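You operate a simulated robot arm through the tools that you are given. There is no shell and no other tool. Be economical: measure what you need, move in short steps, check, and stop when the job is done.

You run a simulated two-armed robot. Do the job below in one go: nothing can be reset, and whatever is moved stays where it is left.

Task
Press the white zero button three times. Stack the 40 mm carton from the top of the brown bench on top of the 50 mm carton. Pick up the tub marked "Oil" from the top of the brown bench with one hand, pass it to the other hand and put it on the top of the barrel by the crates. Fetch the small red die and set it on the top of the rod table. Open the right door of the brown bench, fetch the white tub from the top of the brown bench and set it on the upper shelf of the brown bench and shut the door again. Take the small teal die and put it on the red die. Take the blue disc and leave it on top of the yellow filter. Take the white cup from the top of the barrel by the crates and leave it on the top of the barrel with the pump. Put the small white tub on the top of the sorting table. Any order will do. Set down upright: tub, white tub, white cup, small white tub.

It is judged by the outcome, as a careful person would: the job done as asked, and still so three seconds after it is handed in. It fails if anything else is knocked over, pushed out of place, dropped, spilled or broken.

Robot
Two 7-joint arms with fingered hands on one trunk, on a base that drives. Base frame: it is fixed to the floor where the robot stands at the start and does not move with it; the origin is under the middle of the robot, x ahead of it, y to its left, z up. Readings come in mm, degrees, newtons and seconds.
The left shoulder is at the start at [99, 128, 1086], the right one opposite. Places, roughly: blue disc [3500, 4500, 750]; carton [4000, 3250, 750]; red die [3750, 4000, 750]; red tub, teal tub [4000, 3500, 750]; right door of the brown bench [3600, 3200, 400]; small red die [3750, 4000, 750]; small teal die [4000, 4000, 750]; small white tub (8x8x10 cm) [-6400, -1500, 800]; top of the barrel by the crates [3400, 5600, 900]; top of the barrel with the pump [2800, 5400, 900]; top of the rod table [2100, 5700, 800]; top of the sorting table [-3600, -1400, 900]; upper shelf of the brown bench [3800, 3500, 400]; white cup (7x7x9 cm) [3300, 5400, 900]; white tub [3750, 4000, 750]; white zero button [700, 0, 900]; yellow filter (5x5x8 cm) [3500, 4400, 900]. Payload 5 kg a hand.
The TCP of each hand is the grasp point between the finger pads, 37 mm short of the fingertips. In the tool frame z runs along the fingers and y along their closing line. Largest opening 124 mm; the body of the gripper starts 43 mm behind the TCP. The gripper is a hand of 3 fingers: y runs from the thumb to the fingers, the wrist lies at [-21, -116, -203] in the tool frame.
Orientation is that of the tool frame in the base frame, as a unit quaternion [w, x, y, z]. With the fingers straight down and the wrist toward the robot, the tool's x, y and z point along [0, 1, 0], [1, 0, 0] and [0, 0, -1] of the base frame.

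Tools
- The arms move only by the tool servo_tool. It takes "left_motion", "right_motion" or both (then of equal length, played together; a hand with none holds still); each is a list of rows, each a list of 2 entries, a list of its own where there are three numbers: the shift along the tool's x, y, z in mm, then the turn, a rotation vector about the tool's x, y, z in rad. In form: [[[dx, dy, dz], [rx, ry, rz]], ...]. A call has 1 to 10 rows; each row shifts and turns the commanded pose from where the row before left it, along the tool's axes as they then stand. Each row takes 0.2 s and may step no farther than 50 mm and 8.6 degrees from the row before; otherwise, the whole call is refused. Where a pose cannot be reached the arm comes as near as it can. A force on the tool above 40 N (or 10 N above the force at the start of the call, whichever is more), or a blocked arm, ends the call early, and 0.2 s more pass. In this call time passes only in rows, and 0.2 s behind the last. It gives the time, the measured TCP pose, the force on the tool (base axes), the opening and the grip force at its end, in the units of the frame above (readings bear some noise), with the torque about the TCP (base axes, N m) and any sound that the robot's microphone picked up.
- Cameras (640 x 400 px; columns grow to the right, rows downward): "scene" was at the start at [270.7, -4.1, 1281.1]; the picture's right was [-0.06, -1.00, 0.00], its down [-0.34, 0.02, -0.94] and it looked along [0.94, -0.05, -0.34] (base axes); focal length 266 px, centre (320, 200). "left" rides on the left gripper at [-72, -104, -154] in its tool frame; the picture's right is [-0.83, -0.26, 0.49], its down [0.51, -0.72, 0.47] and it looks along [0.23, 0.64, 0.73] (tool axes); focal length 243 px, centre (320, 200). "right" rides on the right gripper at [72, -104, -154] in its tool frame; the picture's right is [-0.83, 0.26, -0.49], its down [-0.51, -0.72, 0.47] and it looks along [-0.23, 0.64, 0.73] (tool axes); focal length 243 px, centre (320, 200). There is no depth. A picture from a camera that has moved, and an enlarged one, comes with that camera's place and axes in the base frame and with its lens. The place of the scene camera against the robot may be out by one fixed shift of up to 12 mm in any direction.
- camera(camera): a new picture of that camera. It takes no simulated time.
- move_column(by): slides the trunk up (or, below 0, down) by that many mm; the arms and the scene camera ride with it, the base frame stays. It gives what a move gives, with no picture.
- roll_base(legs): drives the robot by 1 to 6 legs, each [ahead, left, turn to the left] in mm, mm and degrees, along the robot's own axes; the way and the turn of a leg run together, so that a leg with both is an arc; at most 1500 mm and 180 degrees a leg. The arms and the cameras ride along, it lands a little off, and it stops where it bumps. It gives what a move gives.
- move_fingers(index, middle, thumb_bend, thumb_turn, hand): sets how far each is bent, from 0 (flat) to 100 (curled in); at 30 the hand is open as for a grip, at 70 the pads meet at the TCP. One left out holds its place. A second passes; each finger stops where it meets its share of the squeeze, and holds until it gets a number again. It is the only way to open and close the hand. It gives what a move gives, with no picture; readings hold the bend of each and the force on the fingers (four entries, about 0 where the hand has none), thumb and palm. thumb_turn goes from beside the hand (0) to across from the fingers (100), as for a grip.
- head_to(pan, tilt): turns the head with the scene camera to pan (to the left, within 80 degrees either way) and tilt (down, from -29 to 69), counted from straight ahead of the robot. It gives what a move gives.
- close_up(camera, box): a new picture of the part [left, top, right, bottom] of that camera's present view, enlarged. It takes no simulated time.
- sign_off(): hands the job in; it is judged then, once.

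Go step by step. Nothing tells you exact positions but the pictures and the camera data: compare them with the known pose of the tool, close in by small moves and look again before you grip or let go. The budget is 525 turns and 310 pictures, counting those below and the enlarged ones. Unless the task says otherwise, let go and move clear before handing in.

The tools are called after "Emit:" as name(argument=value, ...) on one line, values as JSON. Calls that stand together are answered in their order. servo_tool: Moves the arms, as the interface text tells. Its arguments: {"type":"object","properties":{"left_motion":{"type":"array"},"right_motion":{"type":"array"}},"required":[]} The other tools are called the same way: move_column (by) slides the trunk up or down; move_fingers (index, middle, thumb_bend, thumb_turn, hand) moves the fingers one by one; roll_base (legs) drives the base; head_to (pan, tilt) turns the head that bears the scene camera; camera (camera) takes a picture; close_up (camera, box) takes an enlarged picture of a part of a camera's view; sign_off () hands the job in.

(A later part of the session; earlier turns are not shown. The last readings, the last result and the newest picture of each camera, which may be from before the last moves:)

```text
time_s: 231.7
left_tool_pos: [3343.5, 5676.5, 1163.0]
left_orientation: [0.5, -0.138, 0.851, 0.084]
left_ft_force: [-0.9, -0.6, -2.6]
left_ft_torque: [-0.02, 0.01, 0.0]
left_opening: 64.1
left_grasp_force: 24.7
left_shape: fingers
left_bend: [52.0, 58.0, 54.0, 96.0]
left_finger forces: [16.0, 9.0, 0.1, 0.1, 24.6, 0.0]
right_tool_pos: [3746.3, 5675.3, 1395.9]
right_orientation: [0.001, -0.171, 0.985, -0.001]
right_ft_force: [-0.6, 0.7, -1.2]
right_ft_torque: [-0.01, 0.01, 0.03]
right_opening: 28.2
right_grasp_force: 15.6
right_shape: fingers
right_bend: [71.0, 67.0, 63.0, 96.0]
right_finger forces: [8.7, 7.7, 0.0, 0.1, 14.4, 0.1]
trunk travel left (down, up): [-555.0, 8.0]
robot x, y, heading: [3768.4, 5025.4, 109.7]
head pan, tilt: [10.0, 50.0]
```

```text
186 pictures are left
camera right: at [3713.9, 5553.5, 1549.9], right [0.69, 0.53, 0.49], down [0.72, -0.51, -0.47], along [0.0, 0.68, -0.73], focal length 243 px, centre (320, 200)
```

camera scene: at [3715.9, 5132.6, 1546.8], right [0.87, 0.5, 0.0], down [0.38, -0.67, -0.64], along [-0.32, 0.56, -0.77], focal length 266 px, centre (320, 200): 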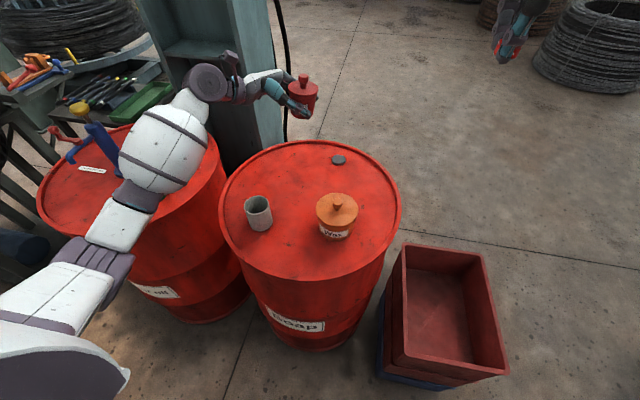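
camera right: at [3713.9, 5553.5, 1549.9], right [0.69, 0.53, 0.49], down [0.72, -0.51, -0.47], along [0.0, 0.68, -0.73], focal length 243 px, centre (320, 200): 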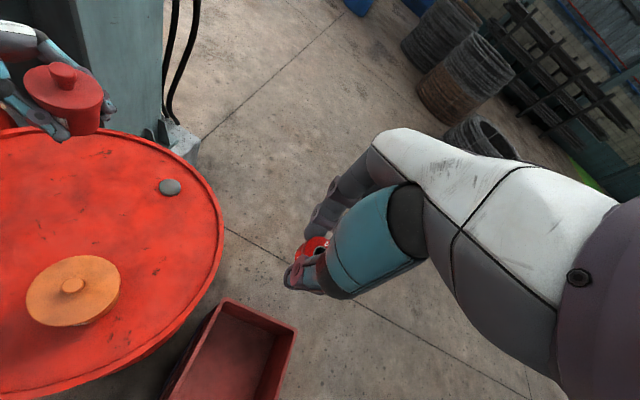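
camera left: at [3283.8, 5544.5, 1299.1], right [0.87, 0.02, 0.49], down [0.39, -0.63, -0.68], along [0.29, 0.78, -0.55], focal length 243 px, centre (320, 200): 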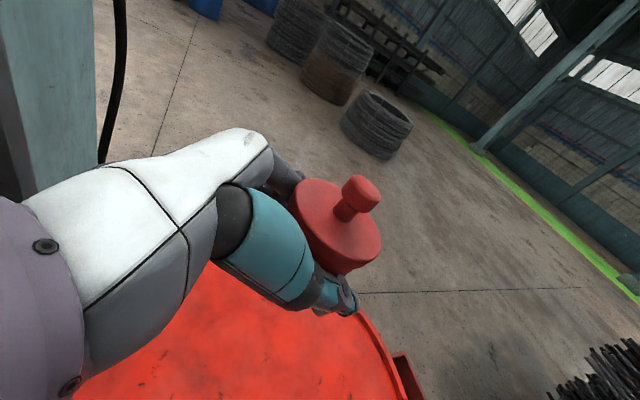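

The forearm will pass left of the cup. Shift 40 mm further left and lower to about 15 mm above the barrel top, then check.

Emit:
servo_tool(left_motion=[[[20, 0, -34.6], [0, 0, 0]], [[38.5, 0, 22.2], [0, 0, 0]], [[38.5, 0, 22.2], [0, 0, 0]], [[38.5, 0, 22.2], [0, 0, 0]]])

Emit:
camera(camera="scene")

Emit:
camera(camera="left")

```text
time_s: 232.7
left_tool_pos: [3308.4, 5663.6, 1025.5]
left_orientation: [0.501, -0.139, 0.85, 0.084]
left_ft_force: [-0.9, -0.1, -2.8]
left_ft_torque: [-0.02, 0.0, 0.01]
left_opening: 64.2
left_grasp_force: 24.5
left_shape: fingers
left_bend: [52.0, 58.0, 54.0, 96.0]
left_finger forces: [15.9, 8.9, 0.1, 0.0, 24.6, 0.0]
right_tool_pos: [3746.8, 5676.5, 1395.9]
right_orientation: [0.001, -0.171, 0.985, -0.001]
right_ft_force: [0.4, 0.6, -1.4]
right_ft_torque: [0.0, -0.01, 0.04]
right_opening: 28.0
right_grasp_force: 16.0
right_shape: fingers
right_bend: [71.0, 67.0, 63.0, 96.0]
right_finger forces: [8.7, 7.7, 0.1, 0.1, 14.4, 0.0]
trunk travel left (down, up): [-555.0, 8.0]
robot x, y, heading: [3769.3, 5028.4, 109.7]
head pan, tilt: [10.0, 50.0]
```

```text
185 pictures are left
camera scene: at [3715.7, 5132.3, 1546.8], right [0.87, 0.5, 0.0], down [0.38, -0.67, -0.64], along [-0.32, 0.56, -0.77], focal length 266 px, centre (320, 200)
```

scene: 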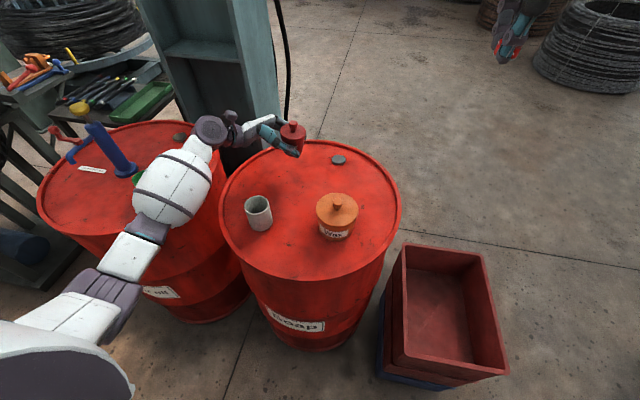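

```text
184 pictures are left
camera left: at [3248.2, 5532.2, 1161.8], right [0.87, 0.02, 0.49], down [0.39, -0.63, -0.68], along [0.29, 0.78, -0.55], focal length 243 px, centre (320, 200)
```

left: 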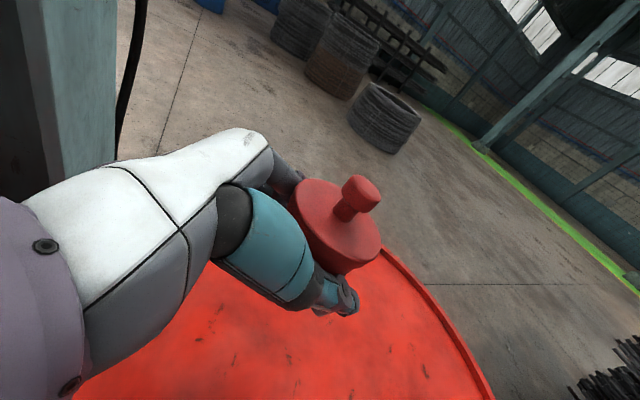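

Clear all round. Continue down slowly to contact.

Emit:
servo_tool(left_motion=[[[26, 0, 15], [0, 0, 0]], [[20.8, 0, 12], [0, 0, 0]], [[8.7, 0, 5], [0, 0, 0]]])

Emit:
close_up(camera="scene", box=[210, 90, 370, 210])

Emit:
camera(camera="right")

```text
time_s: 233.5
left_tool_pos: [3311.1, 5665.0, 962.4]
left_orientation: [0.5, -0.137, 0.851, 0.083]
left_ft_force: [-0.3, 0.8, -3.1]
left_ft_torque: [-0.01, 0.02, 0.03]
left_opening: 64.0
left_grasp_force: 24.9
left_shape: fingers
left_bend: [52.0, 58.0, 54.0, 96.0]
left_finger forces: [15.9, 8.8, 0.0, 0.0, 24.7, 0.1]
right_tool_pos: [3747.0, 5676.4, 1396.6]
right_orientation: [0.001, -0.171, 0.985, 0.0]
right_ft_force: [-0.2, 0.7, -2.5]
right_ft_torque: [0.02, 0.04, 0.01]
right_opening: 28.1
right_grasp_force: 15.8
right_shape: fingers
right_bend: [71.0, 67.0, 63.0, 96.0]
right_finger forces: [8.7, 7.8, 0.1, 0.1, 14.4, 0.0]
trunk travel left (down, up): [-555.0, 8.0]
robot x, y, heading: [3770.1, 5025.3, 109.7]
head pan, tilt: [10.0, 50.0]
```

```text
3.33 times, centred on (290, 150) of scene
camera zoom: at [3716.6, 5132.0, 1547.0], right [0.87, 0.5, 0.0], down [0.38, -0.67, -0.64], along [-0.32, 0.56, -0.77], focal length 888 px, centre (420, 367)
```

zoom: 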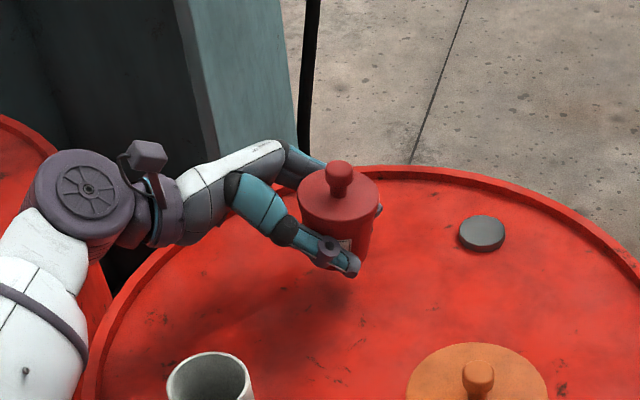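

```text
182 pictures are left
camera right: at [3714.6, 5552.8, 1550.7], right [0.69, 0.53, 0.49], down [0.72, -0.51, -0.47], along [0.0, 0.68, -0.73], focal length 243 px, centre (320, 200)
```

right: 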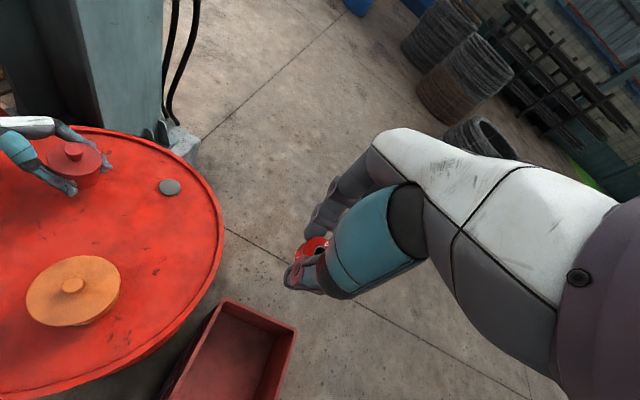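

Emit:
servo_tool(left_motion=[[[6.9, 0, 4], [0, 0, 0]], [[3.5, 0, 2], [0, 0, 0]], [[2.6, 0, 1.5], [0, 0, 0]]])

Emit:
close_up(camera="left", box=[200, 140, 480, 380])

```text
time_s: 234.3
left_tool_pos: [3311.9, 5665.4, 947.4]
left_orientation: [0.501, -0.138, 0.85, 0.084]
left_ft_force: [0.3, -0.2, -3.5]
left_ft_torque: [0.01, 0.02, -0.04]
left_opening: 64.3
left_grasp_force: 24.5
left_shape: fingers
left_bend: [52.0, 58.0, 54.0, 96.0]
left_finger forces: [15.8, 8.9, 0.1, 0.1, 24.6, 0.1]
right_tool_pos: [3746.2, 5676.5, 1397.0]
right_orientation: [0.001, -0.171, 0.985, -0.001]
right_ft_force: [-0.3, -0.8, -2.2]
right_ft_torque: [-0.01, 0.03, 0.0]
right_opening: 28.0
right_grasp_force: 15.0
right_shape: fingers
right_bend: [71.0, 67.0, 63.0, 96.0]
right_finger forces: [8.7, 7.8, 0.1, 0.0, 14.4, 0.0]
trunk travel left (down, up): [-555.0, 8.0]
robot x, y, heading: [3768.7, 5025.8, 109.7]
head pan, tilt: [10.0, 50.0]
```

```text
1.67 times, centred on (340, 260) of left
camera zoom: at [3251.9, 5533.5, 1084.4], right [0.87, 0.02, 0.49], down [0.39, -0.63, -0.68], along [0.29, 0.78, -0.56], focal length 404 px, centre (287, 100)
```

zoom: 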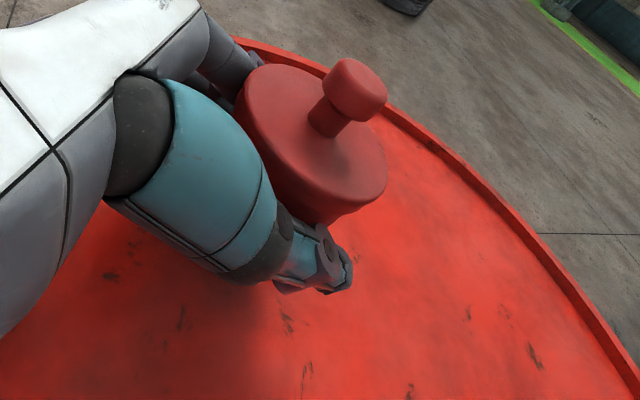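

Emit:
servo_tool(left_motion=[[[2.6, 0, 1.5], [0, 0, 0]], [[2.6, 0, 1.5], [0, 0, 0]], [[1.7, 0, 1], [0, 0, 0]]])

```text
time_s: 235.1
left_tool_pos: [3311.6, 5665.1, 939.4]
left_orientation: [0.5, -0.139, 0.851, 0.084]
left_ft_force: [-0.2, -1.0, -4.0]
left_ft_torque: [-0.02, 0.04, 0.01]
left_opening: 64.0
left_grasp_force: 24.6
left_shape: fingers
left_bend: [52.0, 58.0, 54.0, 96.0]
left_finger forces: [15.8, 8.9, 0.1, 0.1, 24.5, 0.0]
right_tool_pos: [3747.2, 5675.8, 1396.0]
right_orientation: [0.0, -0.171, 0.985, 0.0]
right_ft_force: [-1.1, 0.1, -1.7]
right_ft_torque: [-0.04, 0.0, -0.01]
right_opening: 27.8
right_grasp_force: 15.4
right_shape: fingers
right_bend: [71.0, 67.0, 63.0, 96.0]
right_finger forces: [8.8, 7.9, 0.0, 0.0, 14.4, 0.0]
trunk travel left (down, up): [-555.0, 8.0]
robot x, y, heading: [3766.2, 5025.7, 109.8]
head pan, tilt: [10.0, 50.0]
```

Emit:
servo_tool(left_motion=[[[2.6, 0, 1.5], [0, 0, 0]], [[1.7, 0, 1], [0, 0, 0]], [[1.7, 0, 1], [0, 0, 0]]])

Emit:
close_up(camera="scene", box=[250, 100, 350, 180])

```text
time_s: 235.9
left_tool_pos: [3311.6, 5665.3, 932.9]
left_orientation: [0.499, -0.138, 0.851, 0.083]
left_ft_force: [0.2, 0.0, -2.7]
left_ft_torque: [-0.01, 0.03, -0.01]
left_opening: 64.3
left_grasp_force: 24.7
left_shape: fingers
left_bend: [52.0, 58.0, 54.0, 96.0]
left_finger forces: [15.9, 8.9, 0.0, 0.1, 24.5, 0.1]
right_tool_pos: [3746.4, 5675.9, 1395.5]
right_orientation: [0.001, -0.171, 0.985, 0.0]
right_ft_force: [-0.8, 0.6, -2.2]
right_ft_torque: [-0.01, 0.01, 0.02]
right_opening: 28.1
right_grasp_force: 14.8
right_shape: fingers
right_bend: [71.0, 67.0, 63.0, 96.0]
right_finger forces: [8.7, 7.8, 0.0, 0.0, 14.3, 0.1]
trunk travel left (down, up): [-555.0, 8.0]
robot x, y, heading: [3769.7, 5028.5, 109.6]
head pan, tilt: [10.0, 50.0]
```

```text
5.00 times, centred on (300, 140) of scene
camera zoom: at [3716.5, 5132.3, 1547.0], right [0.87, 0.5, 0.0], down [0.38, -0.67, -0.64], along [-0.32, 0.56, -0.77], focal length 1332 px, centre (420, 500)
```

zoom: 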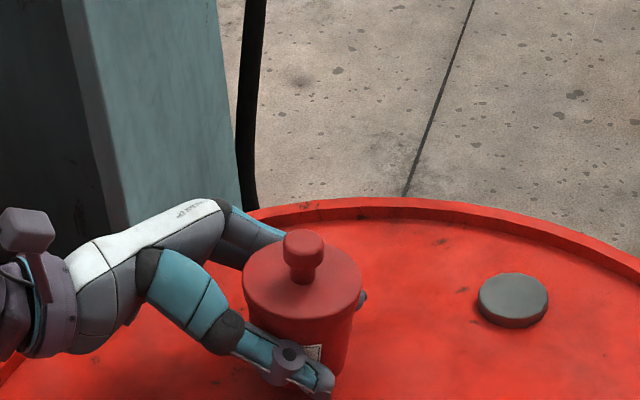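

Emit:
servo_tool(left_motion=[[[1.7, 0, 1], [0, 0, 0]], [[1.7, 0, 1], [0, 0, 0]], [[1.7, 0, 1], [0, 0, 0]], [[1.7, 0, 1], [0, 0, 0]]])

```text
time_s: 236.9
left_tool_pos: [3312.3, 5665.9, 924.8]
left_orientation: [0.5, -0.137, 0.851, 0.084]
left_ft_force: [-0.1, 0.2, -3.9]
left_ft_torque: [-0.03, 0.03, 0.0]
left_opening: 64.3
left_grasp_force: 25.0
left_shape: fingers
left_bend: [52.0, 58.0, 54.0, 96.0]
left_finger forces: [15.9, 8.9, 0.1, 0.0, 24.4, 0.1]
right_tool_pos: [3747.1, 5676.2, 1397.3]
right_orientation: [0.001, -0.17, 0.985, 0.0]
right_ft_force: [-0.5, 1.5, -1.4]
right_ft_torque: [0.0, 0.01, 0.0]
right_opening: 28.2
right_grasp_force: 15.3
right_shape: fingers
right_bend: [71.0, 67.0, 63.0, 96.0]
right_finger forces: [8.7, 7.8, 0.1, 0.0, 14.4, 0.0]
trunk travel left (down, up): [-555.0, 8.0]
robot x, y, heading: [3768.5, 5025.9, 109.7]
head pan, tilt: [10.0, 50.0]
```

Emit:
servo_tool(left_motion=[[[1.7, 0, 1], [0, 0, 0]], [[1.7, 0, 1], [0, 0, 0]], [[1.7, 0, 1], [0, 0, 0]]])

Emit:
close_up(camera="scene", box=[250, 100, 350, 180])

```text
time_s: 237.7
left_tool_pos: [3311.8, 5664.9, 921.0]
left_orientation: [0.5, -0.138, 0.851, 0.086]
left_ft_force: [-1.2, -0.3, 1.1]
left_ft_torque: [0.19, -0.02, 0.03]
left_opening: 64.2
left_grasp_force: 27.1
left_shape: fingers
left_bend: [52.0, 58.0, 54.0, 96.0]
left_finger forces: [15.8, 13.2, 0.0, 0.0, 24.6, 0.0]
right_tool_pos: [3747.0, 5675.6, 1396.7]
right_orientation: [0.001, -0.172, 0.985, 0.0]
right_ft_force: [0.6, 0.4, -1.3]
right_ft_torque: [-0.01, 0.01, 0.01]
right_opening: 28.0
right_grasp_force: 15.5
right_shape: fingers
right_bend: [71.0, 67.0, 63.0, 96.0]
right_finger forces: [8.7, 7.7, 0.0, 0.1, 14.5, 0.0]
trunk travel left (down, up): [-555.0, 8.0]
robot x, y, heading: [3765.2, 5029.0, 109.6]
head pan, tilt: [10.0, 50.0]
```

```text
5.00 times, centred on (300, 140) of scene
camera zoom: at [3716.8, 5131.4, 1547.2], right [0.87, 0.5, 0.0], down [0.38, -0.67, -0.64], along [-0.32, 0.56, -0.77], focal length 1332 px, centre (420, 500)
```

zoom: 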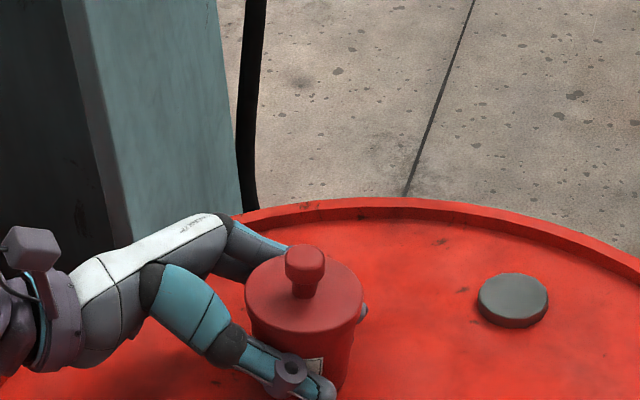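

Emit:
servo_tool(left_motion=[[[1.7, 0, 1], [0, 0, 0]]])

Emit:
move_fingers(hand="left", index=44, middle=48, thumb_bend=44)

Emit:
close_up(camera="scene", box=[250, 100, 350, 180])

```text
time_s: 238.1
left_tool_pos: [3312.5, 5665.2, 920.9]
left_orientation: [0.5, -0.139, 0.85, 0.086]
left_ft_force: [-3.1, 0.1, 6.1]
left_ft_torque: [0.39, -0.05, 0.11]
left_opening: 64.2
left_grasp_force: 30.0
left_shape: fingers
left_bend: [52.0, 58.0, 54.0, 96.0]
left_finger forces: [15.7, 19.3, 0.0, 0.0, 24.9, 0.0]
right_tool_pos: [3747.5, 5675.0, 1397.7]
right_orientation: [0.001, -0.17, 0.985, 0.002]
right_ft_force: [0.9, 0.7, -1.7]
right_ft_torque: [-0.01, 0.02, 0.0]
right_opening: 28.0
right_grasp_force: 14.9
right_shape: fingers
right_bend: [71.0, 67.0, 63.0, 96.0]
right_finger forces: [8.6, 7.8, 0.0, 0.0, 14.4, 0.0]
trunk travel left (down, up): [-555.0, 8.0]
robot x, y, heading: [3766.8, 5026.7, 109.5]
head pan, tilt: [10.0, 50.0]
```

```text
time_s: 239.1
left_tool_pos: [3313.6, 5664.4, 917.3]
left_orientation: [0.5, -0.138, 0.851, 0.084]
left_ft_force: [1.6, -2.0, 7.2]
left_ft_torque: [0.2, -0.14, -0.1]
left_opening: 85.7
left_grasp_force: 2.6
left_shape: fingers
left_bend: [44.0, 50.0, 44.0, 97.0]
left_finger forces: [0.0, 6.2, 0.0, 0.1, 0.0, 0.0]
right_tool_pos: [3747.5, 5674.6, 1397.7]
right_orientation: [-0.001, -0.171, 0.985, 0.002]
right_ft_force: [0.6, -0.4, -1.4]
right_ft_torque: [0.01, 0.0, -0.01]
right_opening: 28.1
right_grasp_force: 15.4
right_shape: fingers
right_bend: [71.0, 67.0, 63.0, 96.0]
right_finger forces: [8.8, 7.8, 0.0, 0.1, 14.4, 0.1]
trunk travel left (down, up): [-555.0, 8.0]
robot x, y, heading: [3771.3, 5027.7, 109.3]
head pan, tilt: [10.0, 50.0]
```

```text
5.00 times, centred on (300, 140) of scene
camera zoom: at [3717.5, 5130.9, 1547.1], right [0.87, 0.5, 0.0], down [0.38, -0.66, -0.64], along [-0.32, 0.56, -0.77], focal length 1332 px, centre (420, 500)
```

zoom: 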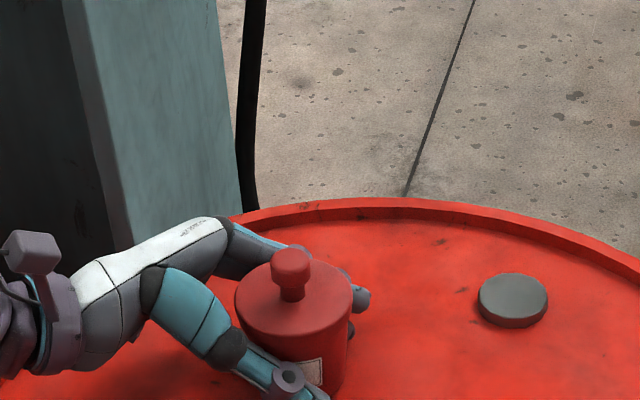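

Emit:
move_fingers(hand="left", index=32, middle=36, thumb_bend=32)

Emit:
close_up(camera="scene", box=[250, 100, 350, 180])

Emit:
close_up(camera="left", box=[200, 140, 480, 380])

Emit:
close_up(camera="right", box=[0, 100, 200, 240])

```text
time_s: 240.1
left_tool_pos: [3312.0, 5665.6, 917.4]
left_orientation: [0.499, -0.138, 0.851, 0.084]
left_ft_force: [0.1, -1.5, 2.2]
left_ft_torque: [0.13, 0.0, 0.01]
left_opening: 122.5
left_grasp_force: 0.6
left_shape: fingers
left_bend: [32.0, 37.0, 32.0, 97.0]
left_finger forces: [0.1, 2.2, 0.1, 0.0, 0.0, 0.1]
right_tool_pos: [3747.0, 5675.2, 1397.1]
right_orientation: [0.001, -0.171, 0.985, 0.0]
right_ft_force: [0.0, -0.7, -1.5]
right_ft_torque: [0.01, -0.01, -0.02]
right_opening: 28.1
right_grasp_force: 15.8
right_shape: fingers
right_bend: [71.0, 67.0, 63.0, 96.0]
right_finger forces: [8.7, 7.8, 0.0, 0.1, 14.4, 0.0]
trunk travel left (down, up): [-555.0, 8.0]
robot x, y, heading: [3771.7, 5022.5, 109.7]
head pan, tilt: [10.0, 50.0]
```

```text
5.00 times, centred on (300, 140) of scene
camera zoom: at [3717.0, 5131.5, 1547.0], right [0.87, 0.5, 0.0], down [0.38, -0.67, -0.64], along [-0.32, 0.56, -0.77], focal length 1332 px, centre (420, 500)
```

zoom: 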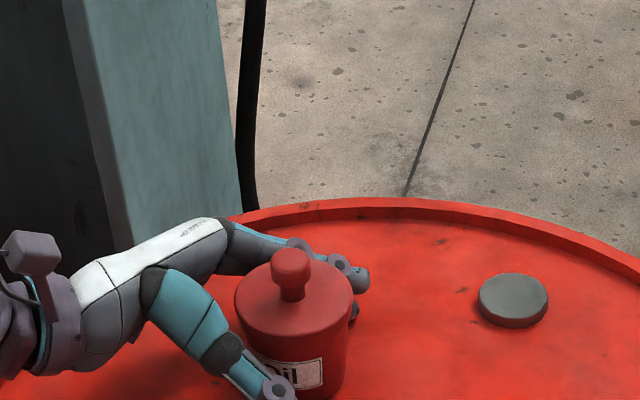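

```text
1.67 times, centred on (340, 260) of left
camera zoom: at [3252.2, 5533.8, 1054.0], right [0.87, 0.02, 0.49], down [0.39, -0.63, -0.68], along [0.29, 0.78, -0.56], focal length 404 px, centre (287, 100)
```

zoom: 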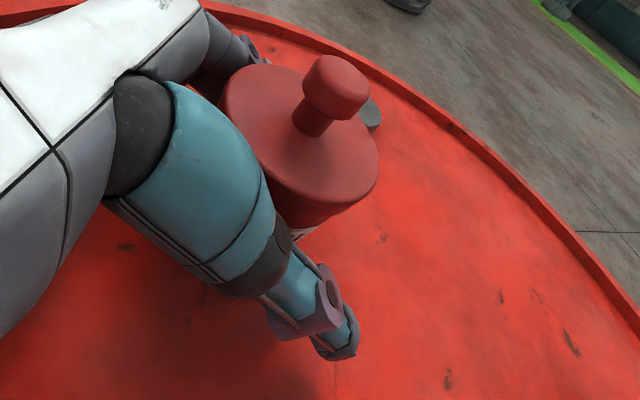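

```text
2.86 times, centred on (100, 170) of right
camera zoom: at [3715.0, 5552.3, 1550.8], right [0.69, 0.53, 0.49], down [0.72, -0.51, -0.47], along [0.0, 0.68, -0.73], focal length 693 px, centre (949, 286)
```

zoom: 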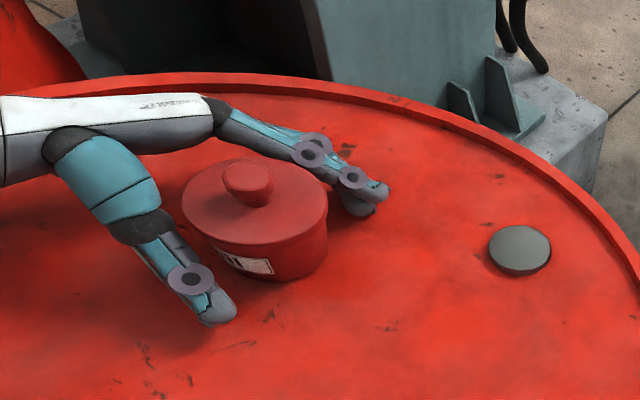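

The Oil tub stands upright on the barrel. Withdraw the left hand along its axis.

Emit:
servo_tool(left_motion=[[[0, 0, -10], [0, 0, 0]], [[0, 0, -20], [0, 0, 0]], [[0, 0, -30], [0, 0, 0]], [[0, 0, -40], [0, 0, 0]]])

Emit:
close_up(camera="scene", box=[190, 90, 370, 220])

```text
time_s: 241.1
left_tool_pos: [3229.3, 5639.4, 965.2]
left_orientation: [0.501, -0.138, 0.85, 0.084]
left_ft_force: [-0.3, 0.0, -0.7]
left_ft_torque: [0.01, 0.0, 0.02]
left_opening: 122.4
left_grasp_force: 0.1
left_shape: fingers
left_bend: [32.0, 36.0, 32.0, 97.0]
left_finger forces: [0.0, 0.0, 0.1, 0.1, 0.0, 0.0]
right_tool_pos: [3747.0, 5676.1, 1397.2]
right_orientation: [0.001, -0.171, 0.985, 0.0]
right_ft_force: [0.2, -0.4, -1.2]
right_ft_torque: [0.02, -0.02, 0.02]
right_opening: 27.8
right_grasp_force: 15.5
right_shape: fingers
right_bend: [71.0, 67.0, 63.0, 96.0]
right_finger forces: [8.8, 7.8, 0.0, 0.0, 14.4, 0.0]
trunk travel left (down, up): [-555.0, 8.0]
robot x, y, heading: [3766.8, 5028.1, 109.6]
head pan, tilt: [10.0, 50.0]
```

```text
3.08 times, centred on (280, 155) of scene
camera zoom: at [3715.8, 5131.3, 1547.1], right [0.87, 0.5, 0.0], down [0.38, -0.67, -0.64], along [-0.32, 0.56, -0.77], focal length 820 px, centre (443, 338)
```

zoom: 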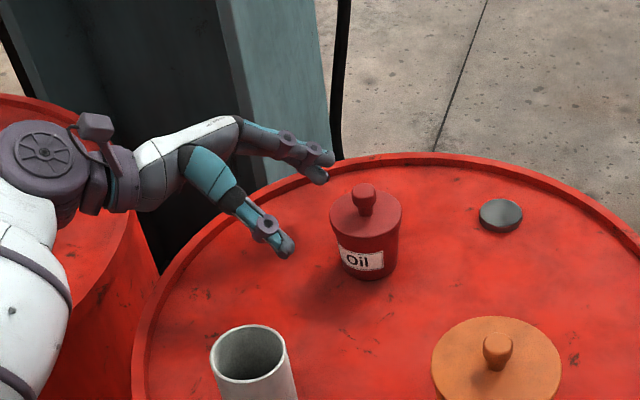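

Tub is placed. Raise the left hand, rotate it back to vertical, and bring it above the white cup.

Emit:
servo_tool(left_motion=[[[-36, 0, -20.8], [0, 0, 0]], [[-36, 0, -20.8], [0, 0, 0]], [[-36, 0, -20.8], [0, 0, 0]], [[-36, 0, -20.8], [0, 0, 0]], [[-36, 0, -20.8], [0, 0, 0]], [[-36, 0, -20.8], [0, 0, 0]]])

Emit:
servo_tool(left_motion=[[[0, -26.5, 0], [0, 0.131, 0]], [[0, -26.5, 0], [0, 0.131, 0]], [[0, -26.5, 0], [0, 0.131, 0]], [[0, -26.5, 0], [0, 0.131, 0]], [[0, -26.5, 0], [0, 0.131, 0]], [[0, -26.5, 0], [0, 0.131, 0]], [[0, -26.5, 0], [0, 0.131, 0]], [[0, -26.5, 0], [0, 0.131, 0]]])

Emit:
camera(camera="left")

Emit:
camera(camera="scene")

```text
time_s: 242.5
left_tool_pos: [3225.7, 5634.4, 1215.8]
left_orientation: [0.5, -0.138, 0.851, 0.084]
left_ft_force: [0.6, -1.6, 0.0]
left_ft_torque: [-0.02, 0.03, 0.04]
left_opening: 122.7
left_grasp_force: 0.0
left_shape: fingers
left_bend: [32.0, 36.0, 32.0, 97.0]
left_finger forces: [0.1, 0.1, 0.1, 0.1, 0.0, 0.1]
right_tool_pos: [3748.1, 5676.8, 1397.1]
right_orientation: [0.0, -0.172, 0.985, 0.001]
right_ft_force: [0.1, 0.0, -0.5]
right_ft_torque: [0.01, 0.02, 0.01]
right_opening: 28.0
right_grasp_force: 15.7
right_shape: fingers
right_bend: [71.0, 67.0, 63.0, 96.0]
right_finger forces: [8.7, 7.9, 0.0, 0.0, 14.4, 0.0]
trunk travel left (down, up): [-555.0, 8.0]
robot x, y, heading: [3767.9, 5026.8, 109.7]
head pan, tilt: [10.0, 50.0]
```

```text
time_s: 244.3
left_tool_pos: [3294.4, 5434.4, 1215.1]
left_orientation: [0.006, -0.162, 0.987, 0.003]
left_ft_force: [1.1, 0.2, -0.7]
left_ft_torque: [0.05, 0.0, 0.01]
left_opening: 122.7
left_grasp_force: 0.1
left_shape: fingers
left_bend: [32.0, 36.0, 32.0, 97.0]
left_finger forces: [0.0, 0.1, 0.0, 0.1, 0.1, 0.0]
right_tool_pos: [3748.6, 5675.4, 1397.1]
right_orientation: [0.0, -0.171, 0.985, 0.001]
right_ft_force: [0.6, 1.3, -0.8]
right_ft_torque: [0.0, 0.01, -0.03]
right_opening: 28.3
right_grasp_force: 15.9
right_shape: fingers
right_bend: [71.0, 67.0, 63.0, 96.0]
right_finger forces: [8.6, 7.8, 0.1, 0.1, 14.4, 0.0]
trunk travel left (down, up): [-555.0, 8.0]
robot x, y, heading: [3771.2, 5027.6, 109.6]
head pan, tilt: [10.0, 50.0]
```

```text
173 pictures are left
camera left: at [3395.5, 5355.4, 1367.8], right [0.88, 0.02, -0.48], down [-0.25, -0.84, -0.48], along [-0.42, 0.54, -0.73], focal length 243 px, centre (320, 200)
```

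left: 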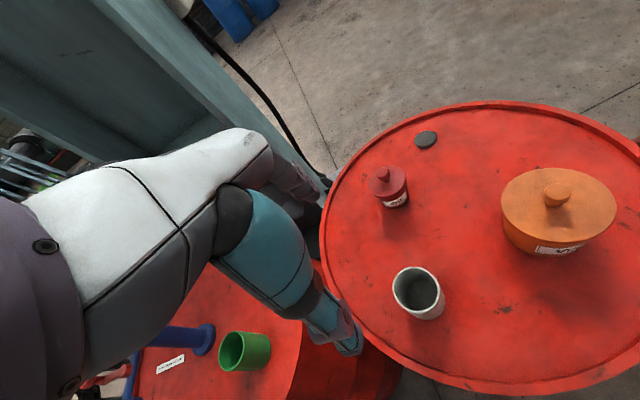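

```text
172 pictures are left
camera scene: at [3717.9, 5131.1, 1547.2], right [0.87, 0.5, 0.0], down [0.38, -0.66, -0.64], along [-0.32, 0.56, -0.77], focal length 266 px, centre (320, 200)
```

scene: 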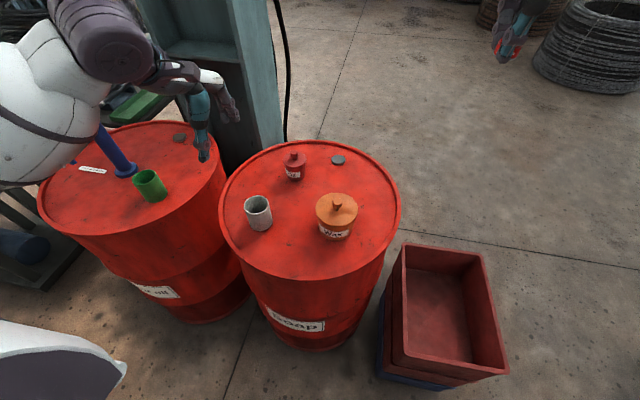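

Cup is at ≈(3336, 5445). Move over it and descend partway.

Emit:
servo_tool(left_motion=[[[-42.8, -3.3, 0], [0, 0, 0]], [[0, 0, 45], [0, 0, 0]], [[0, 0, 45], [0, 0, 0]], [[0, 0, 45], [0, 0, 0]], [[0, 0, 45], [0, 0, 0]]])

Emit:
camera(camera="left")

Emit:
close_up(camera="scene", box=[150, 100, 370, 270])

```text
time_s: 245.5
left_tool_pos: [3335.2, 5449.0, 1032.5]
left_orientation: [0.008, -0.162, 0.987, 0.003]
left_ft_force: [-1.5, -0.2, -0.4]
left_ft_torque: [0.03, -0.01, 0.03]
left_opening: 122.6
left_grasp_force: 0.0
left_shape: fingers
left_bend: [32.0, 36.0, 32.0, 97.0]
left_finger forces: [0.1, 0.0, 0.0, 0.0, 0.0, 0.1]
right_tool_pos: [3747.5, 5674.6, 1395.6]
right_orientation: [0.001, -0.171, 0.985, 0.0]
right_ft_force: [1.0, -0.2, -1.0]
right_ft_torque: [0.01, -0.03, -0.01]
right_opening: 27.8
right_grasp_force: 15.6
right_shape: fingers
right_bend: [71.0, 67.0, 63.0, 96.0]
right_finger forces: [8.6, 7.8, 0.1, 0.0, 14.5, 0.0]
trunk travel left (down, up): [-555.0, 8.0]
robot x, y, heading: [3773.7, 5025.9, 109.7]
head pan, tilt: [10.0, 50.0]
```

```text
171 pictures are left
camera left: at [3435.5, 5371.5, 1185.9], right [0.88, 0.02, -0.48], down [-0.24, -0.84, -0.48], along [-0.41, 0.54, -0.73], focal length 243 px, centre (320, 200)
```

left: 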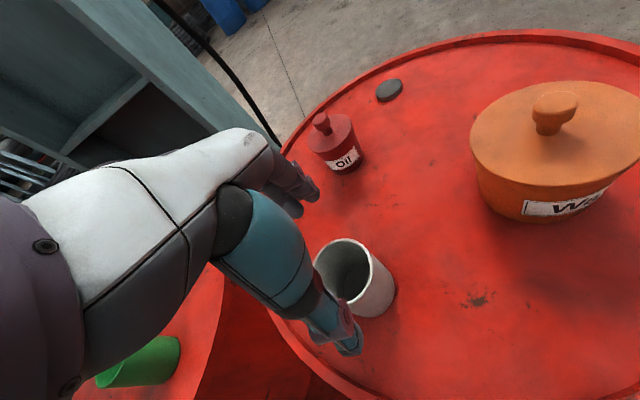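

```text
2.35 times, centred on (260, 185) of scene
camera zoom: at [3716.6, 5132.2, 1546.9], right [0.87, 0.5, 0.0], down [0.38, -0.67, -0.64], along [-0.32, 0.56, -0.77], focal length 627 px, centre (461, 235)
```

zoom: 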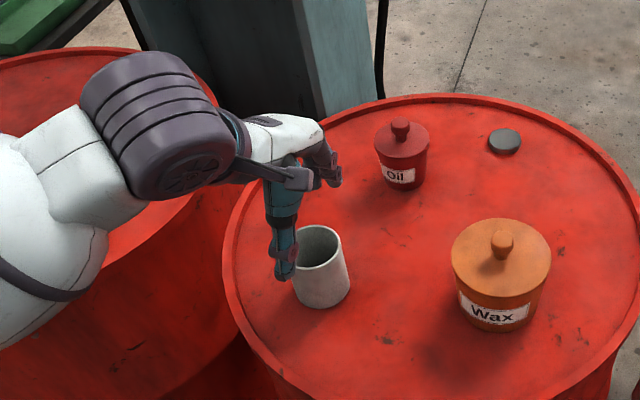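

Centred. Descend around the cup.

Emit:
servo_tool(left_motion=[[[0, -3, 40], [0, 0, 0]], [[0, 0, 35], [0, 0, 0]], [[0, 0, 25], [0, 0, 0]]])

Emit:
close_up(camera="left", box=[220, 150, 460, 390])

Emit:
close_up(camera="scene", box=[190, 140, 310, 250])

```text
time_s: 246.3
left_tool_pos: [3338.8, 5444.2, 933.0]
left_orientation: [0.006, -0.162, 0.987, 0.004]
left_ft_force: [-0.2, -0.2, -0.2]
left_ft_torque: [0.0, 0.01, -0.02]
left_opening: 122.4
left_grasp_force: 0.1
left_shape: fingers
left_bend: [32.0, 36.0, 32.0, 97.0]
left_finger forces: [0.1, 0.0, 0.0, 0.0, 0.1, 0.0]
right_tool_pos: [3746.6, 5675.0, 1397.1]
right_orientation: [0.001, -0.171, 0.985, 0.001]
right_ft_force: [-0.2, -0.1, -1.2]
right_ft_torque: [-0.01, -0.03, 0.0]
right_opening: 28.0
right_grasp_force: 15.6
right_shape: fingers
right_bend: [71.0, 67.0, 63.0, 96.0]
right_finger forces: [8.7, 7.8, 0.1, 0.0, 14.4, 0.0]
trunk travel left (down, up): [-555.0, 8.0]
robot x, y, heading: [3772.1, 5025.2, 109.6]
head pan, tilt: [10.0, 50.0]
```

```text
1.67 times, centred on (340, 270) of left
camera zoom: at [3438.7, 5366.0, 1087.0], right [0.88, 0.02, -0.48], down [-0.24, -0.84, -0.48], along [-0.42, 0.54, -0.73], focal length 404 px, centre (287, 83)
```

zoom: 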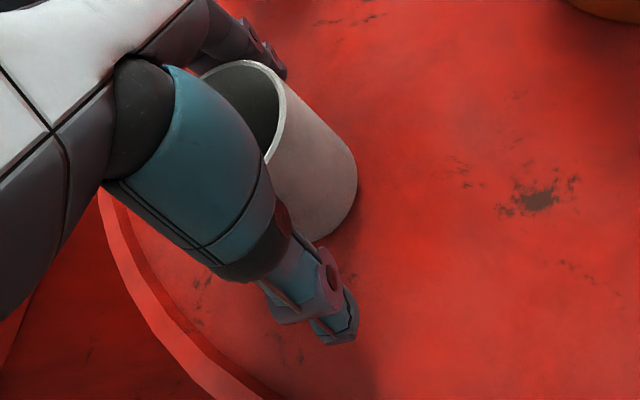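

```text
3.64 times, centred on (250, 195) of scene
camera zoom: at [3716.7, 5131.6, 1547.0], right [0.87, 0.5, 0.0], down [0.38, -0.67, -0.64], along [-0.32, 0.56, -0.77], focal length 969 px, centre (574, 218)
```

zoom: 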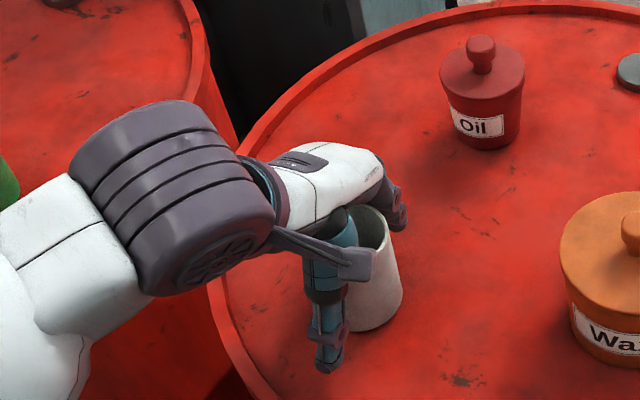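

Emit:
move_fingers(hand="left", index=60, middle=60, thumb_bend=60)

Emit:
servo_tool(left_motion=[[[0, 0, -10], [0, 0, 0]], [[0, 0, -30], [0, 0, 0]], [[0, 0, -40], [0, 0, 0]]])

Emit:
close_up(camera="left", box=[220, 150, 460, 390])

Emit:
close_up(camera="scene", box=[190, 120, 330, 250])

```text
time_s: 247.3
left_tool_pos: [3340.0, 5443.5, 934.0]
left_orientation: [0.007, -0.162, 0.987, 0.004]
left_ft_force: [-0.2, 1.1, 3.7]
left_ft_torque: [0.1, 0.1, 0.0]
left_opening: 63.2
left_grasp_force: 15.6
left_shape: fingers
left_bend: [53.0, 55.0, 52.0, 97.0]
left_finger forces: [8.1, 7.5, 0.1, 0.0, 15.1, 0.0]
right_tool_pos: [3747.1, 5675.4, 1397.1]
right_orientation: [0.0, -0.172, 0.985, 0.0]
right_ft_force: [-0.1, 0.2, -0.8]
right_ft_torque: [-0.02, 0.0, -0.02]
right_opening: 28.1
right_grasp_force: 15.2
right_shape: fingers
right_bend: [71.0, 67.0, 63.0, 96.0]
right_finger forces: [8.6, 7.7, 0.0, 0.0, 14.4, 0.1]
trunk travel left (down, up): [-555.0, 8.0]
robot x, y, heading: [3769.2, 5025.6, 109.4]
head pan, tilt: [10.0, 50.0]
```

```text
time_s: 248.1
left_tool_pos: [3340.1, 5444.6, 1015.4]
left_orientation: [0.008, -0.161, 0.987, 0.003]
left_ft_force: [-0.3, 0.1, -1.1]
left_ft_torque: [-0.02, -0.03, 0.02]
left_opening: 63.3
left_grasp_force: 14.9
left_shape: fingers
left_bend: [53.0, 55.0, 52.0, 97.0]
left_finger forces: [7.7, 6.6, 0.0, 0.0, 14.9, 0.0]
right_tool_pos: [3747.5, 5675.5, 1396.8]
right_orientation: [0.0, -0.171, 0.985, 0.0]
right_ft_force: [-0.8, 0.3, -1.1]
right_ft_torque: [-0.01, -0.02, -0.02]
right_opening: 28.1
right_grasp_force: 15.0
right_shape: fingers
right_bend: [71.0, 67.0, 63.0, 96.0]
right_finger forces: [8.7, 7.7, 0.0, 0.0, 14.3, 0.0]
trunk travel left (down, up): [-555.0, 8.0]
robot x, y, heading: [3770.3, 5026.2, 109.8]
head pan, tilt: [10.0, 50.0]
```

```text
1.67 times, centred on (340, 270) of left
camera zoom: at [3438.7, 5366.3, 1169.0], right [0.88, 0.02, -0.48], down [-0.24, -0.84, -0.48], along [-0.41, 0.54, -0.73], focal length 404 px, centre (287, 83)
```

zoom: 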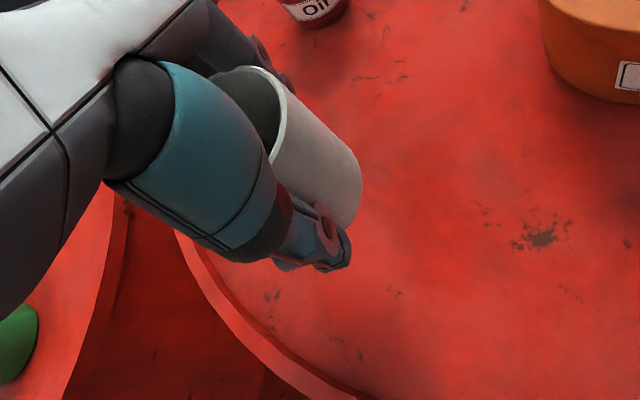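

```text
3.08 times, centred on (260, 185) of scene
camera zoom: at [3717.2, 5132.0, 1547.1], right [0.87, 0.5, 0.0], down [0.38, -0.67, -0.64], along [-0.32, 0.56, -0.77], focal length 820 px, centre (505, 246)
```

zoom: 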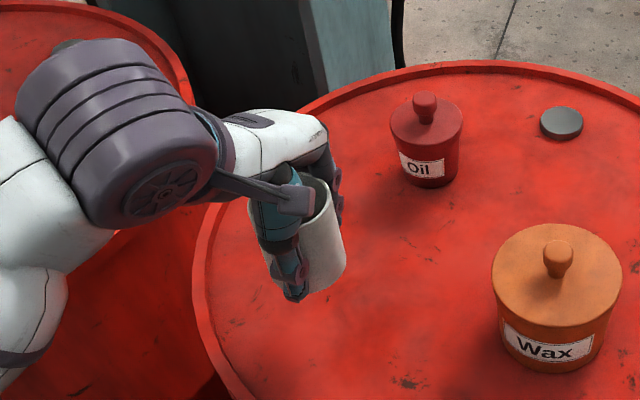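

Cup held. Raise it and move to stand facing the gear-oil barrel (with the pump); a free spot is near (2870, 5235).

Emit:
servo_tool(left_motion=[[[0, 0, -45], [0, 0, 0]], [[0, 0, -45], [0, 0, 0]], [[0, 0, -45], [0, 0, 0]], [[0, 0, -45], [0, 0, 0]], [[0, 0, -45], [0, 0, 0]]])

Emit:
roll_base(legs=[[-40, 321, 0], [0, 0, 23.3]])

Emit:
head_to(pan=15, tilt=48)

Emit:
camera(camera="scene")

Emit:
camera(camera="left")

```text
time_s: 249.3
left_tool_pos: [3336.8, 5441.3, 1242.9]
left_orientation: [0.007, -0.162, 0.987, 0.002]
left_ft_force: [-0.2, 1.0, 0.0]
left_ft_torque: [0.02, 0.02, 0.0]
left_opening: 63.2
left_grasp_force: 14.3
left_shape: fingers
left_bend: [53.0, 55.0, 52.0, 97.0]
left_finger forces: [7.8, 6.5, 0.0, 0.0, 14.7, 0.0]
right_tool_pos: [3747.8, 5676.6, 1397.1]
right_orientation: [0.001, -0.171, 0.985, 0.0]
right_ft_force: [0.5, 0.3, -1.1]
right_ft_torque: [0.0, -0.01, -0.01]
right_opening: 28.3
right_grasp_force: 16.0
right_shape: fingers
right_bend: [71.0, 67.0, 63.0, 96.0]
right_finger forces: [8.6, 7.8, 0.0, 0.0, 14.4, 0.0]
trunk travel left (down, up): [-555.0, 8.0]
robot x, y, heading: [3769.4, 5029.1, 109.8]
head pan, tilt: [10.0, 50.0]
```

```text
time_s: 253.8
left_tool_pos: [2927.4, 5097.1, 1243.0]
left_orientation: [0.005, -0.354, 0.935, 0.005]
left_ft_force: [0.6, -0.2, -0.4]
left_ft_torque: [-0.03, 0.0, 0.0]
left_opening: 63.0
left_grasp_force: 14.4
left_shape: fingers
left_bend: [53.0, 55.0, 52.0, 97.0]
left_finger forces: [7.7, 6.6, 0.1, 0.0, 14.5, 0.0]
right_tool_pos: [3214.9, 5472.4, 1396.5]
right_orientation: [0.0, -0.363, 0.932, 0.0]
right_ft_force: [0.8, 0.2, -1.7]
right_ft_torque: [-0.03, 0.01, -0.04]
right_opening: 27.9
right_grasp_force: 15.2
right_shape: fingers
right_bend: [71.0, 67.0, 63.0, 96.0]
right_finger forces: [8.5, 7.8, 0.0, 0.0, 14.2, 0.1]
trunk travel left (down, up): [-555.0, 8.0]
robot x, y, heading: [3486.6, 4883.1, 132.8]
head pan, tilt: [10.0, 50.0]
```

```text
time_s: 254.5
left_tool_pos: [2927.2, 5095.9, 1241.8]
left_orientation: [0.006, -0.354, 0.935, 0.005]
left_ft_force: [0.7, -0.7, -0.7]
left_ft_torque: [0.01, -0.01, 0.01]
left_opening: 63.2
left_grasp_force: 14.2
left_shape: fingers
left_bend: [53.0, 55.0, 52.0, 97.0]
left_finger forces: [7.6, 6.7, 0.0, 0.1, 14.5, 0.0]
right_tool_pos: [3214.3, 5472.7, 1395.7]
right_orientation: [0.001, -0.362, 0.932, 0.0]
right_ft_force: [-0.1, 0.3, -1.1]
right_ft_torque: [0.02, 0.0, -0.01]
right_opening: 28.0
right_grasp_force: 15.7
right_shape: fingers
right_bend: [71.0, 67.0, 63.0, 96.0]
right_finger forces: [8.7, 7.8, 0.0, 0.1, 14.2, 0.0]
trunk travel left (down, up): [-555.0, 8.0]
robot x, y, heading: [3487.3, 4883.1, 132.4]
head pan, tilt: [15.0, 48.0]
```

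```text
165 pictures are left
camera scene: at [3392.6, 4955.4, 1549.7], right [0.54, 0.84, 0.0], down [0.63, -0.4, -0.67], along [-0.56, 0.36, -0.74], focal length 266 px, centre (320, 200)
```

scene: 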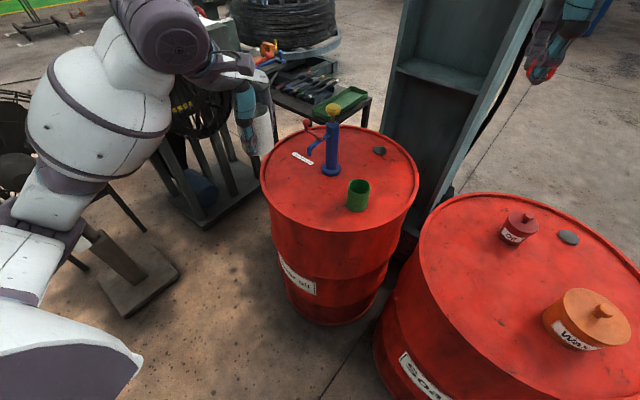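

```text
164 pictures are left
camera left: at [3048.9, 5063.9, 1395.6], right [0.8, 0.36, -0.48], down [0.1, -0.87, -0.48], along [-0.59, 0.34, -0.73], focal length 243 px, centre (320, 200)
```

left: 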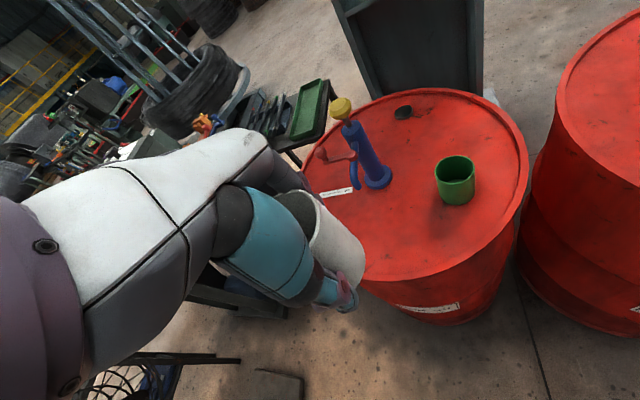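

Gear barrel centre ≈(2806, 5411), pump at (2787, 5377), green cup at (2972, 5347). I'll set the white cup at ≈(2895, 5235): move over and down.

Emit:
servo_tool(left_motion=[[[-22.7, 41.7, 0], [0, 0, 0]], [[-22.7, 41.7, 0], [0, 0, 0]], [[-22.7, 41.7, 0], [0, 0, 0]], [[0, 0, 45], [0, 0, 0]], [[0, 0, 45], [0, 0, 0]], [[0, 0, 45], [0, 0, 0]], [[0, 0, 45], [0, 0, 0]]])

Emit:
camera(camera="scene")

Emit:
camera(camera="left")

```text
time_s: 256.1
left_tool_pos: [2897.4, 5235.9, 1063.3]
left_orientation: [0.007, -0.355, 0.935, 0.005]
left_ft_force: [-0.4, 1.0, -1.3]
left_ft_torque: [-0.01, 0.0, 0.04]
left_opening: 63.2
left_grasp_force: 14.1
left_shape: fingers
left_bend: [53.0, 55.0, 52.0, 97.0]
left_finger forces: [7.7, 6.6, 0.1, 0.0, 14.3, 0.1]
right_tool_pos: [3213.8, 5473.3, 1396.5]
right_orientation: [0.0, -0.363, 0.932, 0.0]
right_ft_force: [-0.7, -0.3, -1.6]
right_ft_torque: [0.01, -0.02, -0.02]
right_opening: 27.6
right_grasp_force: 15.0
right_shape: fingers
right_bend: [71.0, 67.0, 63.0, 96.0]
right_finger forces: [8.6, 7.8, 0.1, 0.0, 14.2, 0.1]
trunk travel left (down, up): [-555.0, 8.0]
robot x, y, heading: [3486.2, 4883.2, 132.4]
head pan, tilt: [15.0, 48.0]
```

```text
163 pictures are left
camera scene: at [3391.9, 4954.9, 1549.6], right [0.54, 0.84, 0.0], down [0.63, -0.4, -0.67], along [-0.56, 0.36, -0.74], focal length 266 px, centre (320, 200)
```

scene: 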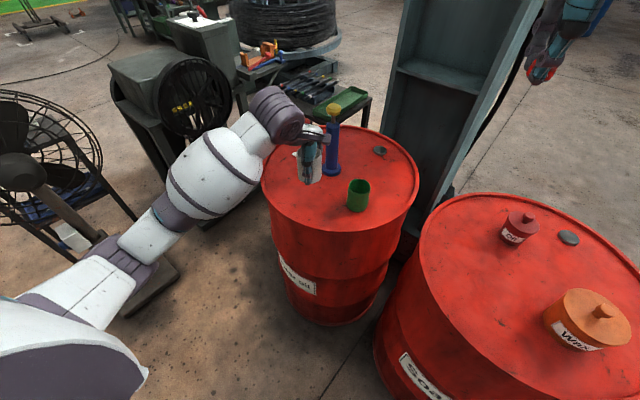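

```text
162 pictures are left
camera left: at [3018.8, 5203.3, 1216.2], right [0.8, 0.36, -0.48], down [0.1, -0.87, -0.48], along [-0.59, 0.34, -0.73], focal length 243 px, centre (320, 200)
```

left: 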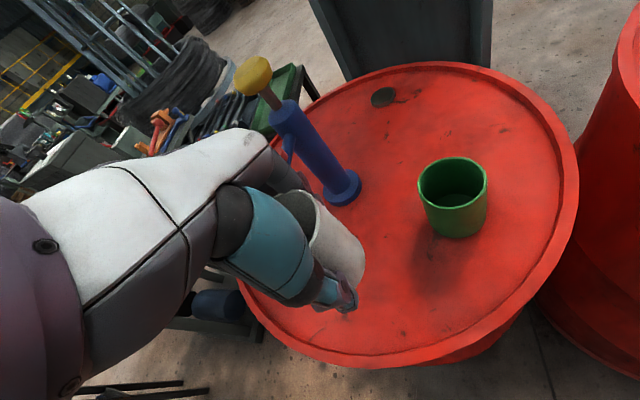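

Emit:
servo_tool(left_motion=[[[0, 0, 40], [0, 0, 0]], [[0, 0, 40], [0, 0, 0]], [[0, 0, 28], [0, 0, 0]]])

Emit:
camera(camera="left")

Emit:
close_up(camera="scene", box=[220, 70, 440, 240])

```text
time_s: 256.9
left_tool_pos: [2900.9, 5239.1, 958.3]
left_orientation: [0.007, -0.354, 0.935, 0.004]
left_ft_force: [0.4, 0.4, -0.6]
left_ft_torque: [0.02, -0.05, 0.01]
left_opening: 63.0
left_grasp_force: 14.2
left_shape: fingers
left_bend: [53.0, 55.0, 52.0, 97.0]
left_finger forces: [7.6, 6.6, 0.0, 0.0, 14.2, 0.1]
right_tool_pos: [3213.7, 5471.3, 1396.6]
right_orientation: [0.0, -0.363, 0.932, 0.0]
right_ft_force: [-1.2, -0.6, -1.1]
right_ft_torque: [0.02, 0.02, 0.03]
right_opening: 27.7
right_grasp_force: 15.3
right_shape: fingers
right_bend: [71.0, 67.0, 63.0, 96.0]
right_finger forces: [8.6, 7.8, 0.1, 0.0, 14.2, 0.1]
trunk travel left (down, up): [-555.0, 8.0]
robot x, y, heading: [3484.5, 4878.8, 132.8]
head pan, tilt: [15.0, 48.0]
```

```text
161 pictures are left
camera left: at [3021.3, 5206.3, 1110.3], right [0.8, 0.36, -0.48], down [0.1, -0.87, -0.48], along [-0.59, 0.34, -0.73], focal length 243 px, centre (320, 200)
```

left: 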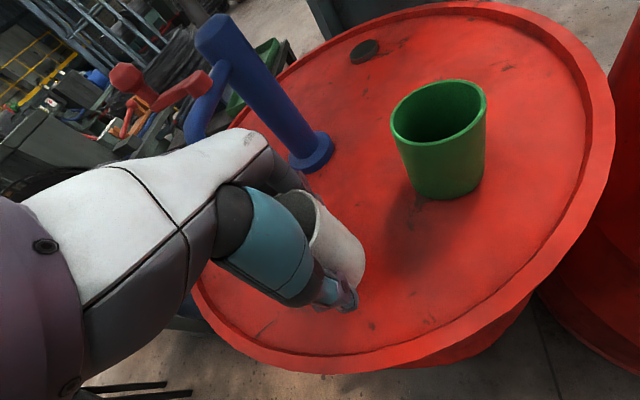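

```text
2.35 times, centred on (330, 155) of scene
camera zoom: at [3392.5, 4955.3, 1549.7], right [0.54, 0.84, 0.0], down [0.63, -0.4, -0.67], along [-0.57, 0.36, -0.74], focal length 627 px, centre (296, 306)
```

zoom: 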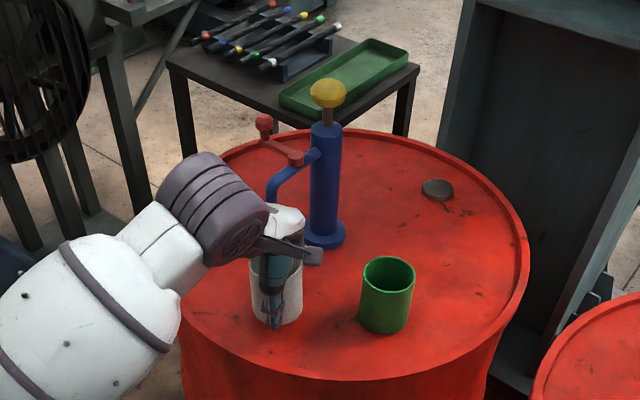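

Emit:
servo_tool(left_motion=[[[0, 0, 10], [0, 0, 0]], [[0, 0, 6], [0, 0, 0]], [[0, 0, 3], [0, 0, 0]]])

```text
time_s: 257.7
left_tool_pos: [2898.4, 5238.9, 935.9]
left_orientation: [0.006, -0.354, 0.935, 0.004]
left_ft_force: [0.2, 0.1, -0.4]
left_ft_torque: [0.01, 0.03, -0.01]
left_opening: 62.9
left_grasp_force: 14.2
left_shape: fingers
left_bend: [53.0, 55.0, 52.0, 97.0]
left_finger forces: [7.7, 6.5, 0.0, 0.0, 14.2, 0.1]
right_tool_pos: [3214.9, 5473.0, 1396.1]
right_orientation: [0.001, -0.363, 0.932, 0.0]
right_ft_force: [0.0, -0.1, -2.1]
right_ft_torque: [-0.01, 0.03, -0.02]
right_opening: 27.7
right_grasp_force: 15.2
right_shape: fingers
right_bend: [71.0, 67.0, 63.0, 96.0]
right_finger forces: [8.6, 7.8, 0.0, 0.1, 14.1, 0.0]
trunk travel left (down, up): [-555.0, 8.0]
robot x, y, heading: [3487.0, 4883.1, 132.6]
head pan, tilt: [15.0, 48.0]
```

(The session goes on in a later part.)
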